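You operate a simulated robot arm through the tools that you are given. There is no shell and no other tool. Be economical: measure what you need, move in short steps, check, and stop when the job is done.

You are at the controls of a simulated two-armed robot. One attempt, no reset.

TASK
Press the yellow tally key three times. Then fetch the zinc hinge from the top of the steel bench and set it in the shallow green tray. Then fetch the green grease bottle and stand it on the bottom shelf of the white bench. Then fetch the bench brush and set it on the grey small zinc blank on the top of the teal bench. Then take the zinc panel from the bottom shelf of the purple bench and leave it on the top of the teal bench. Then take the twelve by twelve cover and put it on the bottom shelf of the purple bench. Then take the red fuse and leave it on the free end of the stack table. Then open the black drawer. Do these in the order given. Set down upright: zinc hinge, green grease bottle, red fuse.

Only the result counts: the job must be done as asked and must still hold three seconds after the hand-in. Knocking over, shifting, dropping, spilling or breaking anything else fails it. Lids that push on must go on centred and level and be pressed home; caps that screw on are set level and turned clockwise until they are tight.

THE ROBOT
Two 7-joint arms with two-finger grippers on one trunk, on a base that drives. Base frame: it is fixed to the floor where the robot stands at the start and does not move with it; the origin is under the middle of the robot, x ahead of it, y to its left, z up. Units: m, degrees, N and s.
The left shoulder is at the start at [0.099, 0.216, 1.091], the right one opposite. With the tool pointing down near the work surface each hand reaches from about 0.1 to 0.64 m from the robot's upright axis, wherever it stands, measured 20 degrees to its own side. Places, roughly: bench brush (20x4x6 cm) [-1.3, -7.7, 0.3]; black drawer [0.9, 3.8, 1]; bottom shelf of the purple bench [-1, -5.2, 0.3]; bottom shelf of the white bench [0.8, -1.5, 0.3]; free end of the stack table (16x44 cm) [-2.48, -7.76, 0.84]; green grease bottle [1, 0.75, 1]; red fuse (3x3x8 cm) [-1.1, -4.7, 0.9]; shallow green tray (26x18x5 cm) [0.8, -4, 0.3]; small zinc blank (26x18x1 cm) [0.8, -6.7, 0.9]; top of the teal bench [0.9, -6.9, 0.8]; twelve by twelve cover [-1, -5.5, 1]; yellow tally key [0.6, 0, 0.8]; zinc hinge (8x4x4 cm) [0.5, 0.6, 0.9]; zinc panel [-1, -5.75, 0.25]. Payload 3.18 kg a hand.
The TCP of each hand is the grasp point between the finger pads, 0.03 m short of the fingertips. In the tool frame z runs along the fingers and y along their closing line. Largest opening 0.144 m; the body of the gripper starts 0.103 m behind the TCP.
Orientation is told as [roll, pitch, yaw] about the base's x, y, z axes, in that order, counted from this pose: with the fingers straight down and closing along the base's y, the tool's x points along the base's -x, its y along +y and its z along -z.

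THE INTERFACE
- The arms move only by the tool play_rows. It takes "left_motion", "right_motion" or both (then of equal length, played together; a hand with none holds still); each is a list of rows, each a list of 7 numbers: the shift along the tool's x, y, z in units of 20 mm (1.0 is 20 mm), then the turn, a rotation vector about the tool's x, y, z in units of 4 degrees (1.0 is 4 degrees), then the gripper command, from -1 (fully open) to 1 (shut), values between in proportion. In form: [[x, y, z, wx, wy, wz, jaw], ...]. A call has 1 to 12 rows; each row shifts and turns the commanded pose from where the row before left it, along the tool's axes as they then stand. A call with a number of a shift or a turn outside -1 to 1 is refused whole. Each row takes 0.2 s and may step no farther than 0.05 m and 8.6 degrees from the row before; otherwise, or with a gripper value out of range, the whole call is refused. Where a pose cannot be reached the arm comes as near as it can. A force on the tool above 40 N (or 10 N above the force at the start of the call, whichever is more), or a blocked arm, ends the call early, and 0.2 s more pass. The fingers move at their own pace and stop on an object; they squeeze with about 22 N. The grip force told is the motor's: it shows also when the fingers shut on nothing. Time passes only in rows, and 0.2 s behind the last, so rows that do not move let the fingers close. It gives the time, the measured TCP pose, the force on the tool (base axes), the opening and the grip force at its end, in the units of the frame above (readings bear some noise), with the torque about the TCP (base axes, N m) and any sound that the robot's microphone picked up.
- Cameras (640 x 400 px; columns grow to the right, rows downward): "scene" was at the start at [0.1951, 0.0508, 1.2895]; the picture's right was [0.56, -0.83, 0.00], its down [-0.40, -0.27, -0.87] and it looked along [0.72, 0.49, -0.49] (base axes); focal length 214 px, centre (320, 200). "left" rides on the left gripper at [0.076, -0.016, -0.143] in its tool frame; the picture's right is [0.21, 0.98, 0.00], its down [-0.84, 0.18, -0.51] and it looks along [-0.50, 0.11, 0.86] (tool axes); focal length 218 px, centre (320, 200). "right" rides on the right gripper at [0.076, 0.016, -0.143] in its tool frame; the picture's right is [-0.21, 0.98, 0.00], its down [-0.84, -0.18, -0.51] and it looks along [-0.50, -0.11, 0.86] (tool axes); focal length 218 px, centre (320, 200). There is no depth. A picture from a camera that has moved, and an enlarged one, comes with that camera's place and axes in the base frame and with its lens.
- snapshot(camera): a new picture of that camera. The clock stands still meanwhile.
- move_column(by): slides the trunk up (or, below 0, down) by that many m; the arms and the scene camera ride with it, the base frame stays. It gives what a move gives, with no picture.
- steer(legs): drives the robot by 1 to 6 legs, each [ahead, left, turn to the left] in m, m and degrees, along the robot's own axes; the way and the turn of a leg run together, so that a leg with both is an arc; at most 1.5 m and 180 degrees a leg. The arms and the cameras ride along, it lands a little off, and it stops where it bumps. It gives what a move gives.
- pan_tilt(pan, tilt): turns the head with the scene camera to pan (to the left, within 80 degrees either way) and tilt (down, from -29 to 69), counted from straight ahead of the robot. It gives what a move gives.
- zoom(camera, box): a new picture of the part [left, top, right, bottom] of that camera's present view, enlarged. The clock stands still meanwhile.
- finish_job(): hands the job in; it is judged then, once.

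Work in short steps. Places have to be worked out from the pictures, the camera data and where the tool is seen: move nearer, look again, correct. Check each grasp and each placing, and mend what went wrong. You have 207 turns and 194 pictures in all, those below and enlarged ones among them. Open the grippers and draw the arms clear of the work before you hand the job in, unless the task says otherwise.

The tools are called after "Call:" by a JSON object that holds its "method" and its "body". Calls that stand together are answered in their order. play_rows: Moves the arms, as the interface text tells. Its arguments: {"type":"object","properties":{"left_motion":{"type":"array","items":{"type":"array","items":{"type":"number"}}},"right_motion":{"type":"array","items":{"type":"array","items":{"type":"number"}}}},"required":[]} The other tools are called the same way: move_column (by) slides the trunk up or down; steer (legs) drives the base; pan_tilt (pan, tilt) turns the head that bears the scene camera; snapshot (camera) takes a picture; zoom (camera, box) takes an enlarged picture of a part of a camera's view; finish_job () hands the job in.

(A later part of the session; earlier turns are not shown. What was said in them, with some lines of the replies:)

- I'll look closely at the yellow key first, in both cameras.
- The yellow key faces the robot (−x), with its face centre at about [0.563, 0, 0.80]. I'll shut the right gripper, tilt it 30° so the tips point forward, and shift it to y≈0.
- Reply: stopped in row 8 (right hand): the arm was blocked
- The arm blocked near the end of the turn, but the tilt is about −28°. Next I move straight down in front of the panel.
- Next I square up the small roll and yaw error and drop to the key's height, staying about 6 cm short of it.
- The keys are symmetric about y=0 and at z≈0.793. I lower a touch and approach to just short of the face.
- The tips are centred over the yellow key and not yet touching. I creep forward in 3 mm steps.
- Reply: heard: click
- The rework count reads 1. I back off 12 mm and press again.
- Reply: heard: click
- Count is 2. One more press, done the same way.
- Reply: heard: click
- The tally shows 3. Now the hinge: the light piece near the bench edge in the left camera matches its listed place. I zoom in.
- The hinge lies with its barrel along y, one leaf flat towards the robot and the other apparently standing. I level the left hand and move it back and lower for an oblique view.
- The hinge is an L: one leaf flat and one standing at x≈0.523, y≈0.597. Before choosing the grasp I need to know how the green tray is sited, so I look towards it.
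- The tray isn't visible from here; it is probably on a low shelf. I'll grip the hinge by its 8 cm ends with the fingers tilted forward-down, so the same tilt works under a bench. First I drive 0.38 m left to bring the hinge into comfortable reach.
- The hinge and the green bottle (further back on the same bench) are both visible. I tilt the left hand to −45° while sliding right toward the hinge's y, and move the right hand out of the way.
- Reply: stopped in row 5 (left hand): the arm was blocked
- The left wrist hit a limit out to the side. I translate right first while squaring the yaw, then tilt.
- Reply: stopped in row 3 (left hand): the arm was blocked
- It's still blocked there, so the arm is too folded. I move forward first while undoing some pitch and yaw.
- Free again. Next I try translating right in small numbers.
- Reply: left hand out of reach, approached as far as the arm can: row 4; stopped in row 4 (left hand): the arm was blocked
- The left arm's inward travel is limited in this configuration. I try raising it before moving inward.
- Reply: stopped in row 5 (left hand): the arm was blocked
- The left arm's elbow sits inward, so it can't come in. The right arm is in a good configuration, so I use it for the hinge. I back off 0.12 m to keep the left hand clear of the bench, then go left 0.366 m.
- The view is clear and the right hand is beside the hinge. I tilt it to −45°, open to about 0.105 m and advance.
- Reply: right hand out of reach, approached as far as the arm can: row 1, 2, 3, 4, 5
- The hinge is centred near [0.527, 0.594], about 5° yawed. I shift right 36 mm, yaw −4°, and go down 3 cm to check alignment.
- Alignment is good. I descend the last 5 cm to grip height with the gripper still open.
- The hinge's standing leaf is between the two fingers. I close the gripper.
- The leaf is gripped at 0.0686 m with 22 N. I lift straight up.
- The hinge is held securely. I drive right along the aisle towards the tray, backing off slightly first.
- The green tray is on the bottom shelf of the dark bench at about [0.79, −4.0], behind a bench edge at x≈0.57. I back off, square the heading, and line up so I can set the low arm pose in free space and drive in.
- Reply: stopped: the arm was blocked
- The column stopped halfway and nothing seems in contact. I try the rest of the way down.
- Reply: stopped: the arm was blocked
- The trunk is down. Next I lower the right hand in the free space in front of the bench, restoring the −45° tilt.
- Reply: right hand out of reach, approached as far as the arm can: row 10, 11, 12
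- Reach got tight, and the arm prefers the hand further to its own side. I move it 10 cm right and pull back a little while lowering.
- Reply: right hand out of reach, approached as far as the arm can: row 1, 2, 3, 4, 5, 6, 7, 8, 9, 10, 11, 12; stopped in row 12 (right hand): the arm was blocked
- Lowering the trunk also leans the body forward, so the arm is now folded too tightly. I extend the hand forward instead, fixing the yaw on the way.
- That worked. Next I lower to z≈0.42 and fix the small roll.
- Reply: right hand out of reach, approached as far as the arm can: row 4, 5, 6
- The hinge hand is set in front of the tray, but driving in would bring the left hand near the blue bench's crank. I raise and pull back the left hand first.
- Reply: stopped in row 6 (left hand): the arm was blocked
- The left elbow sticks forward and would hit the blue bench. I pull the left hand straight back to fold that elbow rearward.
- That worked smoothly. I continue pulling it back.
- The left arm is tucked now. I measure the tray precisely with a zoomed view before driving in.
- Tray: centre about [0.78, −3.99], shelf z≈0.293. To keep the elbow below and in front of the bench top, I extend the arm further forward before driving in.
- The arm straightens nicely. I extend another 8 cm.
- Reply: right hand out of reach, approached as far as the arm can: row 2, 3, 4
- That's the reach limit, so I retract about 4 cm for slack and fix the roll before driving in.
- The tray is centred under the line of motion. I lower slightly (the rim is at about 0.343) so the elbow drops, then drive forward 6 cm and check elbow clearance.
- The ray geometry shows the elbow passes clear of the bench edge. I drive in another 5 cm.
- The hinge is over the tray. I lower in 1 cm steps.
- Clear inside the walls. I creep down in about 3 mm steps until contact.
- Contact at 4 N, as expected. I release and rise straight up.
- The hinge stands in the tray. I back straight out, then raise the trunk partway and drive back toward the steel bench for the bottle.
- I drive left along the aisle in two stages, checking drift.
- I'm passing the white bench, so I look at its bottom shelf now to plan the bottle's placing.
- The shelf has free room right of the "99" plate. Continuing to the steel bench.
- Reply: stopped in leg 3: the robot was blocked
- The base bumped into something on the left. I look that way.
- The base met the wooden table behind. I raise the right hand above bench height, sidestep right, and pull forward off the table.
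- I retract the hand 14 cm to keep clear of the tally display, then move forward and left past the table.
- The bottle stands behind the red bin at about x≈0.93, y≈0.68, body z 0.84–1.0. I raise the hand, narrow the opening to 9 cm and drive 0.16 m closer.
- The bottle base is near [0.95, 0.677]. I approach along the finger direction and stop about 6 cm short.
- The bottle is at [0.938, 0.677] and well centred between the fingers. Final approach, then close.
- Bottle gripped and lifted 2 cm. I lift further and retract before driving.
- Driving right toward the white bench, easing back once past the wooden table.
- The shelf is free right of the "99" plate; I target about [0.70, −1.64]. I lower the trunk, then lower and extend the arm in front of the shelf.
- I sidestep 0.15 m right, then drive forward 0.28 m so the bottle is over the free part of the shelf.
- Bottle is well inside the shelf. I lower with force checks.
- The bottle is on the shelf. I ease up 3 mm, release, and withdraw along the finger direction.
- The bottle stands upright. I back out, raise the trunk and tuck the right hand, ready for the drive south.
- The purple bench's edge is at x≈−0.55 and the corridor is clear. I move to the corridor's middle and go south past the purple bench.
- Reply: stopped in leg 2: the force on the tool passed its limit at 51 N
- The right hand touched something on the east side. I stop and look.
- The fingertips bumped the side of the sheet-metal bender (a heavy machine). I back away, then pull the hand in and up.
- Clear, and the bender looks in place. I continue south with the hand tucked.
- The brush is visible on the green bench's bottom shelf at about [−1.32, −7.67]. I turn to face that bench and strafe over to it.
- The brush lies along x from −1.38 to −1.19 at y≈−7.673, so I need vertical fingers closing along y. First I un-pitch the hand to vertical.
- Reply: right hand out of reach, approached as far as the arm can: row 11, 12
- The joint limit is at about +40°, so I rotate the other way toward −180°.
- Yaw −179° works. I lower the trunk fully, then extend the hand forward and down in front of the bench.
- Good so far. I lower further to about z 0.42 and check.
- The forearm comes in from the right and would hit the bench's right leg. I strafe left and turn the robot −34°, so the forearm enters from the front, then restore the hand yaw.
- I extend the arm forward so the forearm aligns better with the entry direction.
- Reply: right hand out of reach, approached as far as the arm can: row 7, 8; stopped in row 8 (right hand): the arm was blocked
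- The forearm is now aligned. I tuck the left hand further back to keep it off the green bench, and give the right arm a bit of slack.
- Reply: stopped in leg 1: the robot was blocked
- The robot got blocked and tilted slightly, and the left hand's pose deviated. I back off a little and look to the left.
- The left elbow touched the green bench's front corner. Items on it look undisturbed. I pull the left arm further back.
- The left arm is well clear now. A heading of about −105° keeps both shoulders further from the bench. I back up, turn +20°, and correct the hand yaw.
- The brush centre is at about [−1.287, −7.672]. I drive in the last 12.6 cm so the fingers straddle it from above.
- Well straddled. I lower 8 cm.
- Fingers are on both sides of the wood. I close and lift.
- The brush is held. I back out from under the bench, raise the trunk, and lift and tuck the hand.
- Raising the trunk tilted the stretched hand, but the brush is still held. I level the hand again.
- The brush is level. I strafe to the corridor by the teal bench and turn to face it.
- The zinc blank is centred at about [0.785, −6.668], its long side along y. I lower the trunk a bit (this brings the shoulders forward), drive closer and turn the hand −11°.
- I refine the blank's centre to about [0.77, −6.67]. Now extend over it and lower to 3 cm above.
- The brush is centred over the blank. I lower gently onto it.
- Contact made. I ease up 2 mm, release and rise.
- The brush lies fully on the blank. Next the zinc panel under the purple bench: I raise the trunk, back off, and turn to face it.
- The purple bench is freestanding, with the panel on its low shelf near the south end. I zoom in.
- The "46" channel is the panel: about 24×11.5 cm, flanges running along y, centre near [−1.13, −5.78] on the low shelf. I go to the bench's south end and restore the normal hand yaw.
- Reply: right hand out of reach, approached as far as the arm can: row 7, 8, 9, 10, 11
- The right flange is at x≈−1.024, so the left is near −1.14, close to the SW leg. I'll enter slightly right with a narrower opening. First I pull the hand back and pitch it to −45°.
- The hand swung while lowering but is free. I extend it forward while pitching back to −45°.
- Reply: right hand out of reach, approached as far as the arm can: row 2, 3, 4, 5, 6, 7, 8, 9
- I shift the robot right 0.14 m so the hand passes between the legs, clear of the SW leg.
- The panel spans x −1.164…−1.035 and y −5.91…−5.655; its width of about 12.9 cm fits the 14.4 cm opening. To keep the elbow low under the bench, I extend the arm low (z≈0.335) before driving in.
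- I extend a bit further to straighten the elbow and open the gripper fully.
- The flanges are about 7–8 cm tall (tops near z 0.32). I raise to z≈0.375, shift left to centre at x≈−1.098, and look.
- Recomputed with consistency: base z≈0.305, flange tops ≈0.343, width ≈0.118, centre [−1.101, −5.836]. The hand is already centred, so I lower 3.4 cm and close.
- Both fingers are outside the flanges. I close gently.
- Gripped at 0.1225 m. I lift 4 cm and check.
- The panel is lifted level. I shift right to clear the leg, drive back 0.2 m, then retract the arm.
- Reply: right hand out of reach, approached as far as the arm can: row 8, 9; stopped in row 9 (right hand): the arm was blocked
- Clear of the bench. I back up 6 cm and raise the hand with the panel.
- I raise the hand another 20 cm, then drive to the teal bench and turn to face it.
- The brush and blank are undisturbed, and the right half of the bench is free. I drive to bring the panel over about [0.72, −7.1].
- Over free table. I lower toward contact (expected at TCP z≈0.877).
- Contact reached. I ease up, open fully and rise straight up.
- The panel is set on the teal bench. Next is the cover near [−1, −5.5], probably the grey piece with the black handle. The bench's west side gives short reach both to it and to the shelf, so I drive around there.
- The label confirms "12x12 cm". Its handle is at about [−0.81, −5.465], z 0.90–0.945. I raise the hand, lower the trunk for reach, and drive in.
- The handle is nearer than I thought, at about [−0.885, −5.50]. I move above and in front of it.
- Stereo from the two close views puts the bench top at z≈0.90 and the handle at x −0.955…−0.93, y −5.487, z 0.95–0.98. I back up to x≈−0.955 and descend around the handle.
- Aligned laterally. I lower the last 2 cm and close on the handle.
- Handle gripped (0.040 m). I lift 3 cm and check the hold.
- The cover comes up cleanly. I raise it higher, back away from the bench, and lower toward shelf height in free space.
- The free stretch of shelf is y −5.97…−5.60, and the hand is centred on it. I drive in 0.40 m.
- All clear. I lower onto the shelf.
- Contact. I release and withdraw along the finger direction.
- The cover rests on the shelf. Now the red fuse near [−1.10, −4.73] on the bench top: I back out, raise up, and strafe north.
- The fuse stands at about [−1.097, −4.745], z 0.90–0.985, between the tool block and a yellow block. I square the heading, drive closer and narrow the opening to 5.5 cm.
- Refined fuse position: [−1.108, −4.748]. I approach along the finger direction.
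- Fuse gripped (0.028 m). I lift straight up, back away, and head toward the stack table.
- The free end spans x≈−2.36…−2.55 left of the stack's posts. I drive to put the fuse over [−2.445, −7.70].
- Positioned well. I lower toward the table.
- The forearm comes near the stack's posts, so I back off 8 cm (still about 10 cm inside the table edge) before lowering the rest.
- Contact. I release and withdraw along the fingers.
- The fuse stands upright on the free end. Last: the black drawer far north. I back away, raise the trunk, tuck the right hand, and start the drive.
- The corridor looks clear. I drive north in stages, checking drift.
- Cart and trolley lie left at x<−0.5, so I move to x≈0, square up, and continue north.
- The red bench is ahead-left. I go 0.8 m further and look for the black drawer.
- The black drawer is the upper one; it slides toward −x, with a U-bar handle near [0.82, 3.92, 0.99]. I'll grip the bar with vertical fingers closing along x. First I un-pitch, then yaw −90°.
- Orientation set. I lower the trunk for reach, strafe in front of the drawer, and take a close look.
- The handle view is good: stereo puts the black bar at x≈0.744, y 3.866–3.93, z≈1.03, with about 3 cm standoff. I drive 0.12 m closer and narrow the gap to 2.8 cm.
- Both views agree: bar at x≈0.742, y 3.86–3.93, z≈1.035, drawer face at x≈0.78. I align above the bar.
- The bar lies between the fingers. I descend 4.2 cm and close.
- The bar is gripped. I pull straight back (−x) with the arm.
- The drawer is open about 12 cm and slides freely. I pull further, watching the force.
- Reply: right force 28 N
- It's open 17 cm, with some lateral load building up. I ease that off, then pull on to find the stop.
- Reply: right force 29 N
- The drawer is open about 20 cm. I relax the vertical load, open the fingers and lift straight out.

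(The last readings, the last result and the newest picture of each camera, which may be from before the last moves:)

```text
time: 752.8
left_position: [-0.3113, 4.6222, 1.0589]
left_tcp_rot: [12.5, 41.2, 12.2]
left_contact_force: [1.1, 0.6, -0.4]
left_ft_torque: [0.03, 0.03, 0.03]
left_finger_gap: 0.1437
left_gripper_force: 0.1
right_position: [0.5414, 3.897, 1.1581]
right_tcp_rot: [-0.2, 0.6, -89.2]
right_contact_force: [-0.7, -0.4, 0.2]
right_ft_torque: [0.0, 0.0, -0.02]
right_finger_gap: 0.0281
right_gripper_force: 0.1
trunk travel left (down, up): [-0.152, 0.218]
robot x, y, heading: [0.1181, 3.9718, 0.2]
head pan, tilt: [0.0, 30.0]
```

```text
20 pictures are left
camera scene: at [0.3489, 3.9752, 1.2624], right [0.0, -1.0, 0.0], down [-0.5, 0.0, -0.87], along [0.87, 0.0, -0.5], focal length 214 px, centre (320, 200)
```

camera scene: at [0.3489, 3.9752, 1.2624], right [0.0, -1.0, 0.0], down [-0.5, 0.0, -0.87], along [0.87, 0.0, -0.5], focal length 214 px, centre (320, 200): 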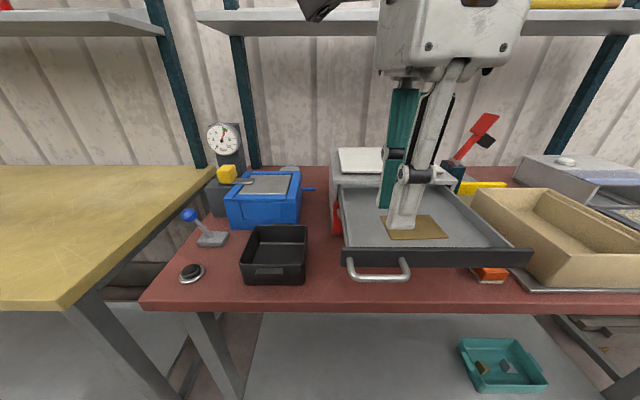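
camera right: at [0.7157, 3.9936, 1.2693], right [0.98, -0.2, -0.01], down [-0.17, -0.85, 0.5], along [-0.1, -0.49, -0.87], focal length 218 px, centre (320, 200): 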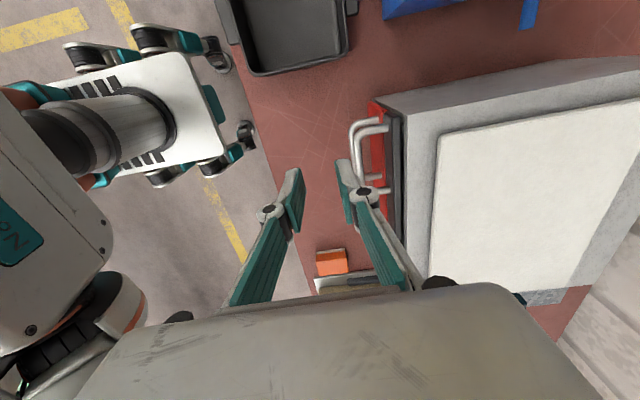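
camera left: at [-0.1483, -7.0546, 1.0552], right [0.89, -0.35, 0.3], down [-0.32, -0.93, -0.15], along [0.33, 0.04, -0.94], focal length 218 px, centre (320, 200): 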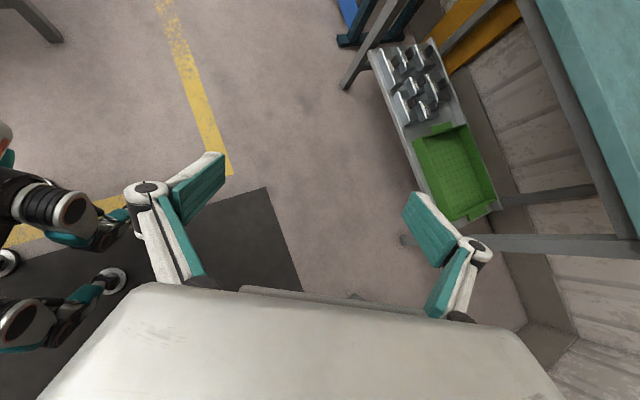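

The drawer stays open. To make sure it is fully open, I hook the bar loosely (fingers slightly open, no side load) and pull until it stops.

Call:
{"method": "play_rows", "body": {"right_motion": [[0, 0, 1, 0, 0, 0, 0.61], [0, 0, 1, 0, 0, 0, 0.61], [0, 0, 1, 0, 0, 0, 0.61], [0, 0, 1, 0, 0, 0, 0.61], [0, 0, 1, 0, 0, 0, 0.61], [0, 0, 0.4, 0, 0, 0, 0.61], [0, -0.6, 0, 0, 0, 0, 0.61], [0, -0.6, 0, 0, 0, 0, 0.61], [0, -0.6, 0, 0, 0, 0, 0.61], [0, -0.6, 0, 0, 0, 0, 0.61], [0, -0.6, 0, 0, 0, 0, 0.61]]}}

Call:
{"method": "snapshot", "body": {"camera": "scene"}}

```text
time: 754.8
left_position: [-0.3081, 4.621, 1.0614]
left_tcp_rot: [12.4, 41.5, 12.3]
left_contact_force: [0.3, 0.8, 0.3]
left_ft_torque: [0.04, 0.0, -0.04]
left_finger_gap: 0.1442
left_gripper_force: 0.0
right_position: [0.5232, 3.8975, 1.051]
right_tcp_rot: [0.8, 1.2, -89.8]
right_contact_force: [29.3, -3.8, -4.9]
right_ft_torque: [0.25, -0.51, -0.48]
right_finger_gap: 0.0463
right_gripper_force: 14.8
trunk travel left (down, up): [-0.152, 0.218]
robot x, y, heading: [0.1172, 3.9757, 0.0]
head pan, tilt: [0.0, 30.0]
stopped in row 9 (right hand): the force on the tool passed its limit at 44 N (the readings are from after the stop); the commanded pose is now the measured one
```

```text
19 pictures are left
camera scene: at [0.3544, 3.9745, 1.2612], right [0.0, -1.0, 0.0], down [-0.5, 0.0, -0.86], along [0.86, 0.0, -0.5], focal length 214 px, centre (320, 200)
```

scene: 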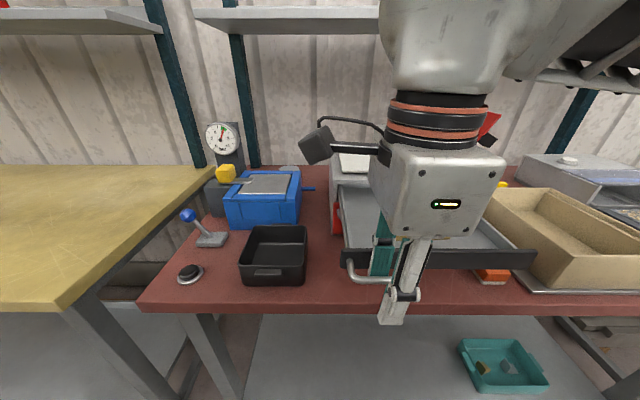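

The end stop is reached, so the drawer is fully open. I relax, lift out, open the gripper and back away.

Call:
{"method": "play_rows", "body": {"right_motion": [[0, 0.3, 0, 0, 0, 0, 0.4], [0, 0.15, 0, 0, 0, 0, 0.4], [0, 0, -0.5, 0, 0, 0, 0.4], [0, 0, -1, 0, 0, 0, 0.4], [0, 0, -1, 0, 0, 0, 0.4], [0, 0, -1, 0, 0, 0, 0.4], [0, 0, -1, 0, 0, 0, 0], [0, 0, -1, 0, 0, 0, -1], [0, 0, -1, 0, 0, 0, -1]]}}

Call:
{"method": "steer", "body": {"legs": [[-0.25, 0, 0]]}}

Call:
{"method": "snapshot", "body": {"camera": "scene"}}

```text
time: 756.8
left_position: [-0.3112, 4.6219, 1.0586]
left_tcp_rot: [12.5, 41.2, 12.2]
left_contact_force: [-0.1, -0.4, -0.5]
left_ft_torque: [0.0, -0.04, 0.01]
left_finger_gap: 0.1439
left_gripper_force: 0.0
right_position: [0.5222, 3.8949, 1.1819]
right_tcp_rot: [0.7, 0.8, -89.6]
right_contact_force: [-0.6, 0.5, -1.1]
right_ft_torque: [0.0, 0.02, -0.02]
right_finger_gap: 0.1442
right_gripper_force: 0.0
trunk travel left (down, up): [-0.152, 0.218]
robot x, y, heading: [0.1164, 3.9755, 0.3]
head pan, tilt: [0.0, 30.0]
```

```text
time: 758.6
left_position: [-0.5607, 4.6201, 1.0594]
left_tcp_rot: [12.5, 41.2, 12.2]
left_contact_force: [-0.4, 1.0, 0.4]
left_ft_torque: [0.01, -0.04, 0.01]
left_finger_gap: 0.1442
left_gripper_force: 0.0
right_position: [0.275, 3.8928, 1.1819]
right_tcp_rot: [0.6, 0.9, -89.5]
right_contact_force: [0.1, -1.0, 0.2]
right_ft_torque: [-0.01, -0.04, 0.0]
right_finger_gap: 0.144
right_gripper_force: 0.0
trunk travel left (down, up): [-0.152, 0.218]
robot x, y, heading: [-0.1315, 3.9687, 0.2]
head pan, tilt: [0.0, 30.0]
```

```text
18 pictures are left
camera scene: at [0.1013, 3.9743, 1.2623], right [0.0, -1.0, 0.0], down [-0.5, 0.0, -0.87], along [0.87, 0.0, -0.5], focal length 214 px, centre (320, 200)
```

scene: 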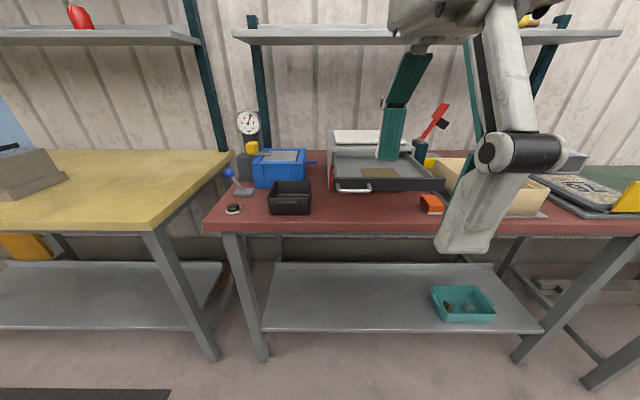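

The black drawer is fully open, both grippers are open and clear, and every earlier item was seen in place after it was set down. I'm handing in.

Call:
{"method": "finish_job", "body": {}}

```text
The job is handed in.
```

I carried out all eight steps in the order given and handed the job in; I have not seen the judging.

- **Bumps on the way:** The robot touched three fixed pieces while driving. These were the wooden table behind the steel bench, the side of the sheet-metal bender, and the green bench's front corner. I saw nothing moved at the bender or on the green bench. I did not check the wooden table for a shift.
- **Tally key:** The rework count read 3 after the third press.
- **Placements:** The hinge, bottle, brush, panel, cover and fuse were each seen in place right after release. The hinge, bottle and fuse were upright.
- **Black drawer:** It was pulled about 20 cm to its end stop and stayed open.
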